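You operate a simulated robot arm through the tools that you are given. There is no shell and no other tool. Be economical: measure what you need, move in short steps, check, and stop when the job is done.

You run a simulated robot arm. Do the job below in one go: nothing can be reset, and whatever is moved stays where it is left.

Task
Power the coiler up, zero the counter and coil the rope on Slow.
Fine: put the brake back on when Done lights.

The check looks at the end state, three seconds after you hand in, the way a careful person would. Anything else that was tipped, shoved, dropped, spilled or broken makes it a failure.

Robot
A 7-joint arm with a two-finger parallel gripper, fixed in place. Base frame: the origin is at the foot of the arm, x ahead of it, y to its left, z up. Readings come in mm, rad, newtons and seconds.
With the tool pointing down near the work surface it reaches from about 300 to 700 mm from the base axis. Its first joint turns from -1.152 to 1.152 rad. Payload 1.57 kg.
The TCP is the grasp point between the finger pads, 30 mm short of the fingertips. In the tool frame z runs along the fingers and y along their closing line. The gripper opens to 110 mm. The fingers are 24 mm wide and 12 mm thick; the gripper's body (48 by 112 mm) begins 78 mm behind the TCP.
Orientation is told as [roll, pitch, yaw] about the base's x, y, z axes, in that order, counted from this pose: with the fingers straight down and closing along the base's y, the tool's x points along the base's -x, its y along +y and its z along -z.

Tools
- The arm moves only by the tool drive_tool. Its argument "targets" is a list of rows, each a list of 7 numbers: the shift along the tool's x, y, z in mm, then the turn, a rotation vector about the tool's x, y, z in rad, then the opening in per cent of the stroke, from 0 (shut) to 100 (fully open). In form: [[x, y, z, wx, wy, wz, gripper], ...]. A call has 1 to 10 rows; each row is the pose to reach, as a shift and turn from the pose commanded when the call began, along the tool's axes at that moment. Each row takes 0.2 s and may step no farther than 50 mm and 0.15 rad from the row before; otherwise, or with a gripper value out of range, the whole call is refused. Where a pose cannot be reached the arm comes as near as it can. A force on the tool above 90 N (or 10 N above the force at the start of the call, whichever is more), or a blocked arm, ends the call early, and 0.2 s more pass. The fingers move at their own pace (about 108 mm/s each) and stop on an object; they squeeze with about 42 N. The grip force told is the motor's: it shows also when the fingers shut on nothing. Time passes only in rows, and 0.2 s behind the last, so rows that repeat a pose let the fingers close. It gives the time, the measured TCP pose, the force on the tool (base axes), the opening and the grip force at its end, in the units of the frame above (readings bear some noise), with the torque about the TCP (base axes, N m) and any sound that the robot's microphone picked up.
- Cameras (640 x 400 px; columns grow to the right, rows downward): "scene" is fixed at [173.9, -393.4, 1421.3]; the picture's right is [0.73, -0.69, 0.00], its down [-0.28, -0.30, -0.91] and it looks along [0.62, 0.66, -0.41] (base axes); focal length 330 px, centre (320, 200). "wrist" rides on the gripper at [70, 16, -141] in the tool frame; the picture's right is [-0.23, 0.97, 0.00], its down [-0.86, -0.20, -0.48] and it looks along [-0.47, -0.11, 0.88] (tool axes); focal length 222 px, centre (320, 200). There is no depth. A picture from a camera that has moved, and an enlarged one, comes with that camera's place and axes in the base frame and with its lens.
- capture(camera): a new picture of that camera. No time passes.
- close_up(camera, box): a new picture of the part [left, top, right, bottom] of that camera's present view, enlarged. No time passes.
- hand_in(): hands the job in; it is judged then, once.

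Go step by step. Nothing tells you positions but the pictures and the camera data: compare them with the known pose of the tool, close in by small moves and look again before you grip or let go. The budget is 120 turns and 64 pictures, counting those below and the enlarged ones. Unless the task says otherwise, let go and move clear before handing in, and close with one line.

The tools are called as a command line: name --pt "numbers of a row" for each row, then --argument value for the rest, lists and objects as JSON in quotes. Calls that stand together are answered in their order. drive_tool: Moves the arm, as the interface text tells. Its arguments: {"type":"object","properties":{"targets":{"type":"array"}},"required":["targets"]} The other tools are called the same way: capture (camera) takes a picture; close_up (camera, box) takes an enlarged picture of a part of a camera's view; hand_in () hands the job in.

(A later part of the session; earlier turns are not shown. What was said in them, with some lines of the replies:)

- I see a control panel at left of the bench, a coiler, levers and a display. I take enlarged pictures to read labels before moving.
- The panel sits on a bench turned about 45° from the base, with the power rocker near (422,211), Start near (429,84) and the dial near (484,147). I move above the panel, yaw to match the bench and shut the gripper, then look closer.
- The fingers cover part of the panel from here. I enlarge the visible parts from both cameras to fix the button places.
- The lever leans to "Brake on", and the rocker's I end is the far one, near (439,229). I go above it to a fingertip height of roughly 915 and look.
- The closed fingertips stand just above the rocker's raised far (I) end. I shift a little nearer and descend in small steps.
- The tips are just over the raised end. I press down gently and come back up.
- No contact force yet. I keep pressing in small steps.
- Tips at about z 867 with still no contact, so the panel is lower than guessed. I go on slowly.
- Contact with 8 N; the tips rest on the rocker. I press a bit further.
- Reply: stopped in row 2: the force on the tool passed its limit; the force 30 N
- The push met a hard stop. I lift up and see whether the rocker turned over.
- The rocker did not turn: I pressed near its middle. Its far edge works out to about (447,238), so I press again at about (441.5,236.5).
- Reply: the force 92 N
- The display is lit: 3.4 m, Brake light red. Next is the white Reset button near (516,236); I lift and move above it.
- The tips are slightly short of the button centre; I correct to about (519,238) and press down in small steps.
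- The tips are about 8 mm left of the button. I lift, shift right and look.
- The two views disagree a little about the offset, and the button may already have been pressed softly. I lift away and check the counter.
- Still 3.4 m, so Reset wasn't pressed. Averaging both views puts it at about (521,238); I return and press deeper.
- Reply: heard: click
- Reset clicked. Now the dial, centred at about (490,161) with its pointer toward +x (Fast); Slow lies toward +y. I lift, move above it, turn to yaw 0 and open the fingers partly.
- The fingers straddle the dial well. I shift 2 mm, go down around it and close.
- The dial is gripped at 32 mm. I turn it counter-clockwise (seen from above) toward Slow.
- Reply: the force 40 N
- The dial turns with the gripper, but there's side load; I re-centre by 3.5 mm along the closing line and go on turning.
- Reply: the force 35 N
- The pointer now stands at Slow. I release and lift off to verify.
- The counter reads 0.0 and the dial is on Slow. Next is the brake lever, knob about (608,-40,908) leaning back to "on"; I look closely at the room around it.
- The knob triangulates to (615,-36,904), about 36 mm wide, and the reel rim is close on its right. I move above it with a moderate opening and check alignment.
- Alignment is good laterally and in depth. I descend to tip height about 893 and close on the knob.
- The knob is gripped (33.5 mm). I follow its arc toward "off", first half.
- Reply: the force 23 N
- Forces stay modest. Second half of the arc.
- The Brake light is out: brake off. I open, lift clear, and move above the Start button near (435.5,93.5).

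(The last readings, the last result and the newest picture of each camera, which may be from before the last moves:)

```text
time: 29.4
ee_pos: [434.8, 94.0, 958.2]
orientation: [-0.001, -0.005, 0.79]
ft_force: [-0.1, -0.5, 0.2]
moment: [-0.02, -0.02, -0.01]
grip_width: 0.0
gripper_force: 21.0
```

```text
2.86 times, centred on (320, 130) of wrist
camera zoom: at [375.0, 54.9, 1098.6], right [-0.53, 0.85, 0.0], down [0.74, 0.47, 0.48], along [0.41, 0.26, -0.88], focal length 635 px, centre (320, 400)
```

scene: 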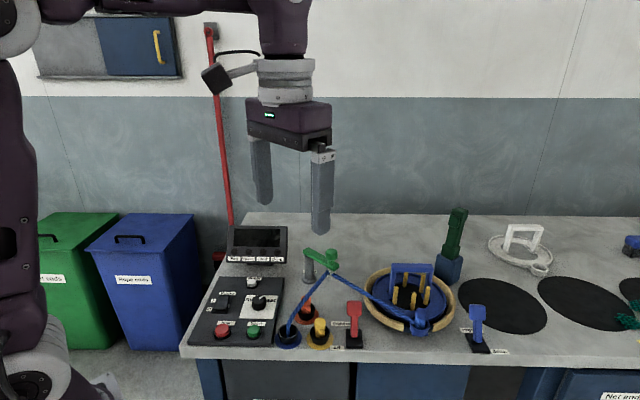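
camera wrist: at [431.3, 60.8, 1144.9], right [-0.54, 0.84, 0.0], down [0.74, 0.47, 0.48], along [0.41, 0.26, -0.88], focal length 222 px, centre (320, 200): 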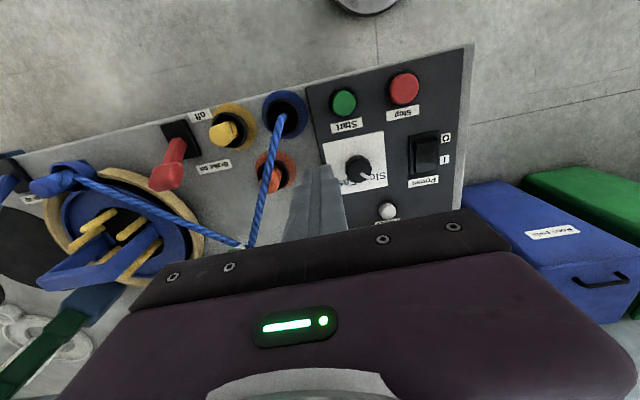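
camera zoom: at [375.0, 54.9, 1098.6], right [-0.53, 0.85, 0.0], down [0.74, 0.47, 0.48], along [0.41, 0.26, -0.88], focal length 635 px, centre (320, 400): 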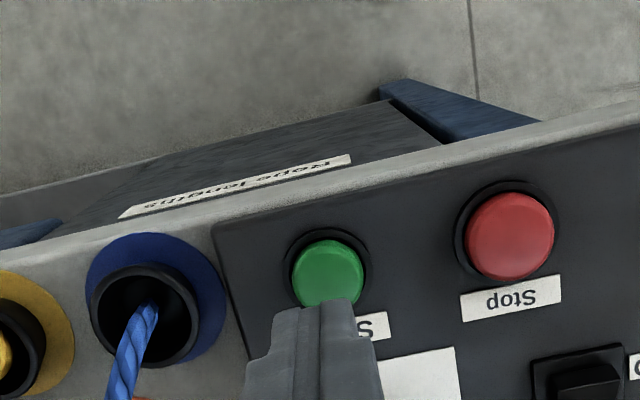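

The tips line up with Start within about 2 mm. I descend and press.

drive_tool --pt "1 2 30 0 0 0 0" --pt "1 2 50 0 0 0 0" --pt "1 2 57 0 0 0 0" --pt "1 2 61 0 0 0 0" --pt "1 2 64 0 0 0 0" --pt "1 2 66 0 0 0 0" --pt "1 2 68 0 0 0 0" --pt "1 2 70 0 0 0 0"

close_up --camera "scene" --box '[200, 220, 392, 340]'

```text
time: 31.2
ee_pos: [433.0, 94.3, 888.3]
orientation: [-0.006, -0.006, 0.791]
ft_force: [1.9, -0.4, 11.5]
moment: [0.02, -0.1, -0.06]
grip_width: 0.0
gripper_force: 21.6
heard: click
```

```text
3.33 times, centred on (296, 280) of scene
camera zoom: at [173.7, -393.5, 1421.3], right [0.73, -0.69, 0.0], down [-0.28, -0.3, -0.91], along [0.62, 0.66, -0.41], focal length 1100 px, centre (400, -67)
```

zoom: 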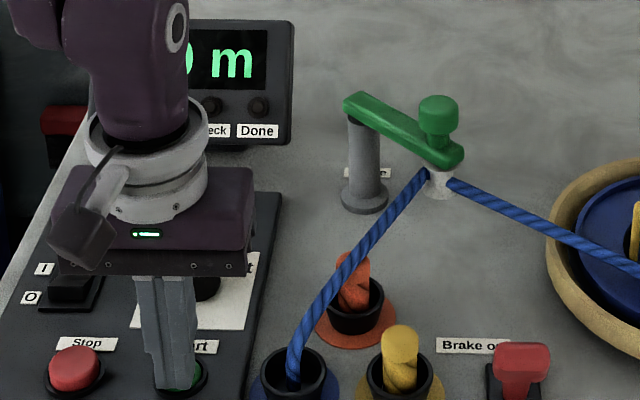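

Start clicked. I lift and go back above the brake lever to wait for Done.

drive_tool --pt "0 0 -45 0 0 0 0" --pt "0 0 -90 0 0 0 0" --pt "0 0 -112 0 0 0 0" --pt "8 -44 -112 0 0 0 0" --pt "16 -88 -112 0 0 0 20" --pt "23 -132 -112 0 0 0 44" --pt "30 -177 -112 0 0 0 46" --pt "37 -221 -112 0 0 0 46"

close_up --camera "scene" --box '[220, 215, 460, 350]'

```text
time: 33.0
ee_pos: [563.6, -88.7, 999.9]
orientation: [-0.003, -0.003, 0.791]
ft_force: [0.3, -0.3, 0.3]
moment: [0.03, 0.06, 0.0]
grip_width: 50.5
gripper_force: 0.0
```

```text
2.67 times, centred on (340, 282) of scene
camera zoom: at [173.8, -393.4, 1421.3], right [0.73, -0.69, 0.0], down [-0.28, -0.3, -0.91], along [0.62, 0.66, -0.41], focal length 880 px, centre (267, -20)
```

zoom: 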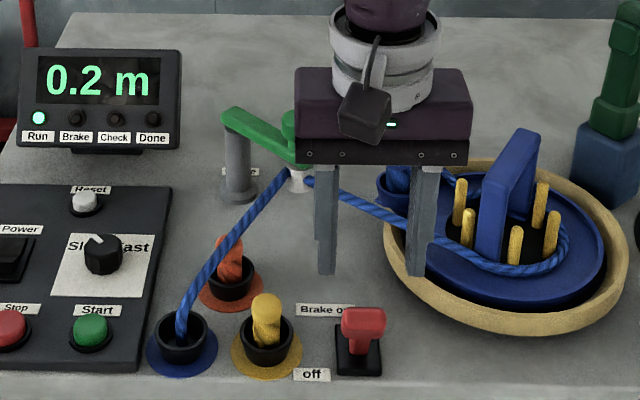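

The coiler runs: Run light green, 0.2 m, rope winding on the pegs. I wait in place.

drive_tool --pt "0 0 0 0 0 0 46" --pt "0 0 0 0 0 0 46" --pt "0 0 0 0 0 0 46" --pt "0 0 0 0 0 0 46" --pt "0 0 0 0 0 0 46" --pt "0 0 0 0 0 0 46" --pt "0 0 0 0 0 0 46" --pt "0 0 0 0 0 0 46" --pt "0 0 0 0 0 0 46" --pt "0 0 0 0 0 0 46"

drive_tool --pt "0 0 0 0 0 0 46" --pt "0 0 0 0 0 0 46" --pt "0 0 0 0 0 0 46" --pt "0 0 0 0 0 0 46" --pt "0 0 0 0 0 0 46" --pt "0 0 0 0 0 0 46" --pt "0 0 0 0 0 0 46" --pt "0 0 0 0 0 0 46" --pt "0 0 0 0 0 0 46" --pt "0 0 0 0 0 0 46"

close_up --camera "scene" --box '[220, 215, 460, 350]'

close_up --camera "wrist" --box '[180, 60, 460, 247]'

```text
time: 35.2
ee_pos: [563.4, -88.2, 999.7]
orientation: [-0.002, -0.003, 0.791]
ft_force: [0.0, -0.5, -0.6]
moment: [0.0, -0.01, 0.02]
grip_width: 50.4
gripper_force: 0.0
```

```text
time: 37.4
ee_pos: [562.5, -88.3, 998.9]
orientation: [-0.002, -0.004, 0.791]
ft_force: [0.6, 1.5, 0.2]
moment: [-0.01, 0.01, 0.01]
grip_width: 50.7
gripper_force: 0.1
```

```text
2.67 times, centred on (340, 282) of scene
camera zoom: at [173.9, -393.4, 1421.3], right [0.73, -0.69, 0.0], down [-0.28, -0.3, -0.91], along [0.62, 0.66, -0.41], focal length 880 px, centre (267, -20)
```

zoom: 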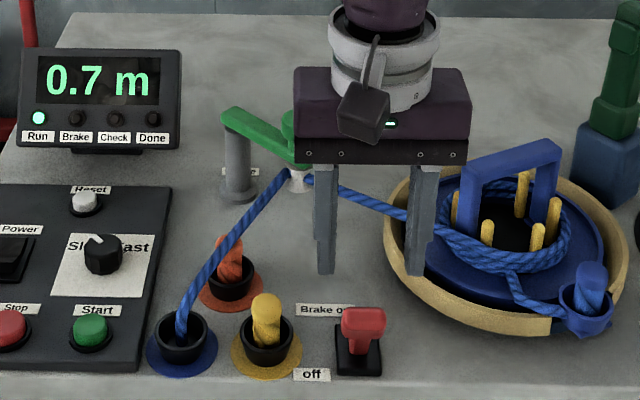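

```text
2.14 times, centred on (320, 154) of wrist
camera zoom: at [502.5, -126.4, 1140.0], right [-0.53, 0.85, 0.0], down [0.74, 0.47, 0.48], along [0.41, 0.26, -0.88], focal length 475 px, centre (320, 300)
```

zoom: 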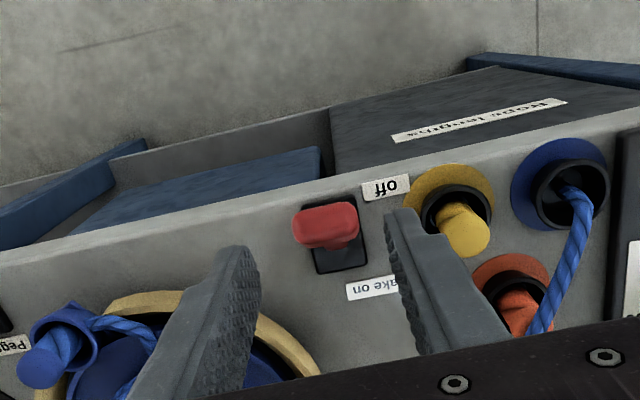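

Coiling proceeds at about 0.12 m/s. While waiting I lower the open fingers around the brake knob, now at about (573,-78,902), without gripping yet.

drive_tool --pt "-14 0.5 0 0 0 0 46" --pt "-14 0.5 20 0 0 0 46" --pt "-14 0.5 40 0 0 0 46" --pt "-14 0.5 55 0 0 0 46" --pt "-14 0.5 65 0 0 0 46" --pt "-14 0.5 72 0 0 0 46" --pt "-14 0.5 72 0 0 0 46" --pt "-14 0.5 72 0 0 0 46" --pt "-14 0.5 72 0 0 0 46" --pt "-14 0.5 72 0 0 0 46"

drive_tool --pt "0 0 0 0 0 0 46" --pt "0 0 0 0 0 0 46" --pt "0 0 0 0 0 0 46" --pt "0 0 0 0 0 0 46" --pt "0 0 0 0 0 0 46" --pt "0 0 0 0 0 0 46" --pt "0 0 0 0 0 0 46" --pt "0 0 0 0 0 0 46" --pt "0 0 0 0 0 0 46" --pt "0 0 0 0 0 0 46"

close_up --camera "scene" --box '[220, 215, 460, 350]'

close_up --camera "wrist" --box '[180, 60, 460, 247]'

```text
time: 39.6
ee_pos: [572.9, -77.6, 928.9]
orientation: [-0.002, -0.005, 0.791]
ft_force: [-0.4, -0.6, 0.0]
moment: [0.02, 0.01, 0.04]
grip_width: 50.5
gripper_force: 0.0
```

```text
time: 41.8
ee_pos: [571.7, -77.1, 928.1]
orientation: [-0.001, -0.005, 0.79]
ft_force: [0.1, 0.1, -0.4]
moment: [-0.01, -0.03, -0.02]
grip_width: 50.7
gripper_force: 0.0
```

```text
2.67 times, centred on (340, 282) of scene
camera zoom: at [173.9, -393.4, 1421.3], right [0.73, -0.69, 0.0], down [-0.28, -0.3, -0.91], along [0.62, 0.66, -0.41], focal length 880 px, centre (267, -20)
```

zoom: 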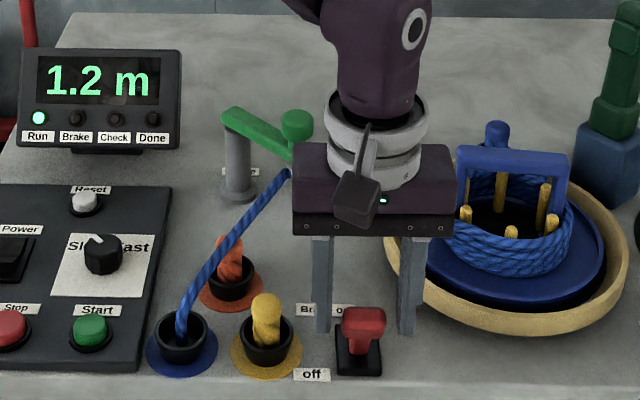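

```text
2.14 times, centred on (320, 154) of wrist
camera zoom: at [512.3, -116.5, 1069.4], right [-0.53, 0.85, 0.0], down [0.74, 0.47, 0.48], along [0.41, 0.26, -0.88], focal length 475 px, centre (320, 300)
```

zoom: 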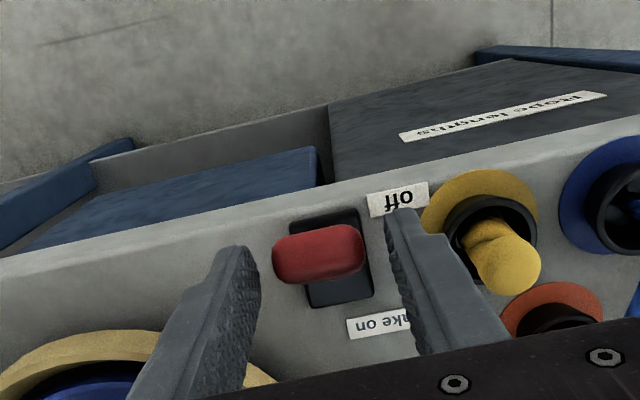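

1.2 m and still running; the fingers straddle the knob well. I lower 7 mm more and keep waiting.

drive_tool --pt "0 0 4 0 0 0 46" --pt "0 0 7 0 0 0 46" --pt "0 0 7 0 0 0 46" --pt "0 0 7 0 0 0 46" --pt "0 0 7 0 0 0 46" --pt "0 0 7 0 0 0 46" --pt "0 0 7 0 0 0 46" --pt "0 0 7 0 0 0 46" --pt "0 0 7 0 0 0 46" --pt "0 0 7 0 0 0 46"

drive_tool --pt "0 0 0 0 0 0 46" --pt "0 0 0 0 0 0 46" --pt "0 0 0 0 0 0 46" --pt "0 0 0 0 0 0 46" --pt "0 0 0 0 0 0 46" --pt "0 0 0 0 0 0 46" --pt "0 0 0 0 0 0 46" --pt "0 0 0 0 0 0 46" --pt "0 0 0 0 0 0 46" --pt "0 0 0 0 0 0 46"

close_up --camera "scene" --box '[220, 215, 460, 350]'

```text
time: 44.0
ee_pos: [573.1, -78.8, 921.7]
orientation: [-0.002, -0.003, 0.79]
ft_force: [-1.0, -0.6, -0.3]
moment: [0.01, -0.02, -0.01]
grip_width: 50.7
gripper_force: 0.1
```

```text
time: 46.2
ee_pos: [573.3, -76.6, 921.1]
orientation: [-0.002, -0.004, 0.79]
ft_force: [0.5, -0.8, 0.2]
moment: [0.01, 0.0, 0.03]
grip_width: 50.6
gripper_force: 0.2
```

```text
2.67 times, centred on (340, 282) of scene
camera zoom: at [173.9, -393.4, 1421.3], right [0.73, -0.69, 0.0], down [-0.28, -0.3, -0.91], along [0.62, 0.66, -0.41], focal length 880 px, centre (267, -20)
```

zoom: 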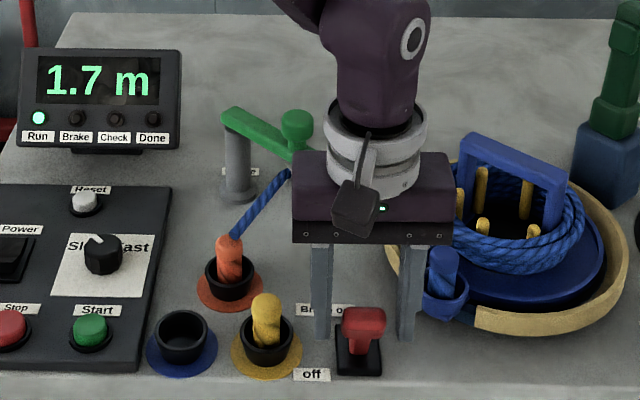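

The rope's tail is leaving the blue socket at 1.7 m, so the end is near. I wait on.

drive_tool --pt "0 0 0 0 0 0 46" --pt "0 0 0 0 0 0 46" --pt "0 0 0 0 0 0 46" --pt "0 0 0 0 0 0 46" --pt "0 0 0 0 0 0 46" --pt "0 0 0 0 0 0 46" --pt "0 0 0 0 0 0 46" --pt "0 0 0 0 0 0 46" --pt "0 0 0 0 0 0 46" --pt "0 0 0 0 0 0 46"

close_up --camera "scene" --box '[220, 215, 460, 350]'

```text
time: 48.4
ee_pos: [572.0, -77.8, 921.1]
orientation: [-0.002, -0.004, 0.791]
ft_force: [0.4, 0.9, -0.3]
moment: [-0.03, 0.03, 0.03]
grip_width: 50.7
gripper_force: 0.1
```

```text
2.67 times, centred on (340, 282) of scene
camera zoom: at [173.9, -393.4, 1421.3], right [0.73, -0.69, 0.0], down [-0.28, -0.3, -0.91], along [0.62, 0.66, -0.41], focal length 880 px, centre (267, -20)
```

zoom: 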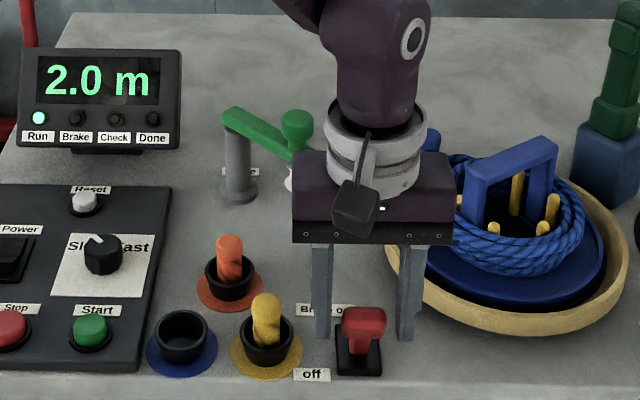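

The tail has passed the guide, 2.0 m shown, Done still dark. I wait a little more.

drive_tool --pt "0 0 0 0 0 0 46" --pt "0 0 0 0 0 0 46" --pt "0 0 0 0 0 0 46" --pt "0 0 0 0 0 0 46" --pt "0 0 0 0 0 0 46" --pt "0 0 0 0 0 0 46" --pt "0 0 0 0 0 0 46" --pt "0 0 0 0 0 0 46" --pt "0 0 0 0 0 0 46" --pt "0 0 0 0 0 0 46"

close_up --camera "scene" --box '[220, 215, 460, 350]'

```text
time: 50.6
ee_pos: [573.4, -76.7, 920.7]
orientation: [-0.001, -0.003, 0.791]
ft_force: [0.1, 0.3, 0.7]
moment: [0.01, -0.01, 0.0]
grip_width: 50.6
gripper_force: 0.1
```

```text
2.67 times, centred on (340, 282) of scene
camera zoom: at [173.9, -393.4, 1421.3], right [0.73, -0.69, 0.0], down [-0.28, -0.3, -0.91], along [0.62, 0.66, -0.41], focal length 880 px, centre (267, -20)
```

zoom: 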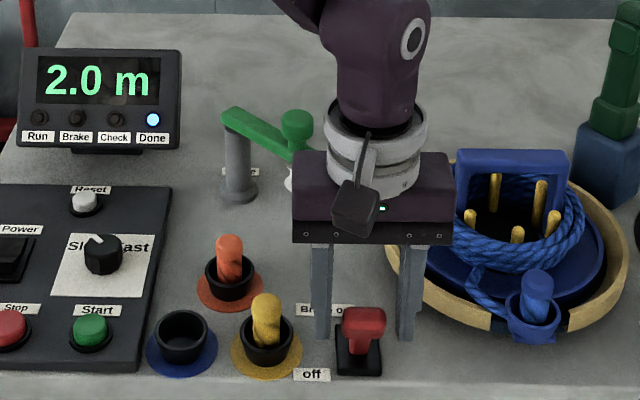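

Done is lit and Run is out. I grip the knob and carry it back along its arc to "Brake on".

drive_tool --pt "0 0 0 0 0 0 20" --pt "0 0 0 0 0 0 20" --pt "-10 0 -5 0 0 0 20" --pt "-20 0 -8 0 0 0 20" --pt "-30 0 -10 0 0 0 20" --pt "-40 0 -8 0 0 0 20" --pt "-50 0 -5 0 0 0 20" --pt "-60 0 0 0 0 0 20" --pt "-63 0 1 0 0 0 20"

close_up --camera "scene" --box '[220, 215, 460, 350]'

```text
time: 52.6
ee_pos: [617.1, -33.0, 920.7]
orientation: [-0.002, -0.007, 0.79]
ft_force: [-7.9, -1.3, 23.6]
moment: [-0.52, 1.4, -0.05]
grip_width: 33.9
gripper_force: 41.6
```

```text
2.67 times, centred on (340, 282) of scene
camera zoom: at [173.2, -393.4, 1421.4], right [0.73, -0.69, 0.0], down [-0.28, -0.3, -0.91], along [0.63, 0.66, -0.41], focal length 880 px, centre (267, -20)
```

zoom: 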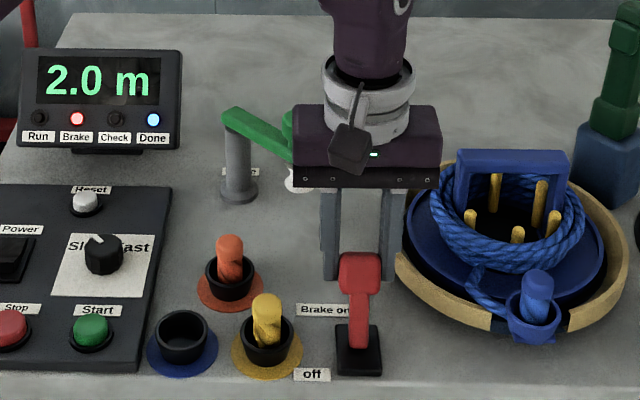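

The Brake light is on with Done still lit. I release, lift straight up and check.

drive_tool --pt "0 0 0 0 0 0 35" --pt "0 0 0 0 0 0 44" --pt "0 0 -25 0 0 0 44" --pt "0 0 -70 0 0 0 44" --pt "0 0 -115 0 0 0 44" --pt "40 0 -140 0 0 0 44"

capture --camera "scene"

close_up --camera "scene" --box '[220, 215, 460, 350]'

```text
time: 54.0
ee_pos: [585.2, -61.5, 1060.2]
orientation: [-0.003, -0.005, 0.791]
ft_force: [-0.1, 0.9, -0.7]
moment: [0.03, -0.02, 0.03]
grip_width: 48.5
gripper_force: 0.0
```

```text
9 pictures are left
```

scene: 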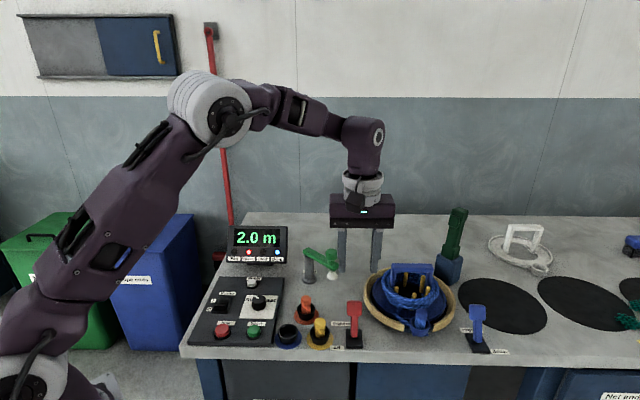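

```text
2.67 times, centred on (340, 282) of scene
camera zoom: at [173.9, -393.4, 1421.3], right [0.73, -0.69, 0.0], down [-0.28, -0.3, -0.91], along [0.62, 0.66, -0.41], focal length 880 px, centre (267, -20)
```

zoom: 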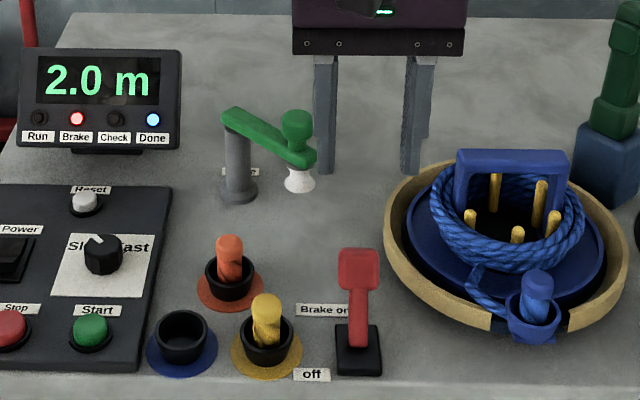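

The rope is coiled at 2.0 m. Power is on, the dial is at Slow, Done is lit, the brake lever stands at on, and the arm is clear, so I hand in.

hand_in

```text
The job is handed in.
```

The coiler is powered up, its counter was zeroed before the run, the rope is coiled on Slow (2.0 m, Done lit), and the brake is back on.
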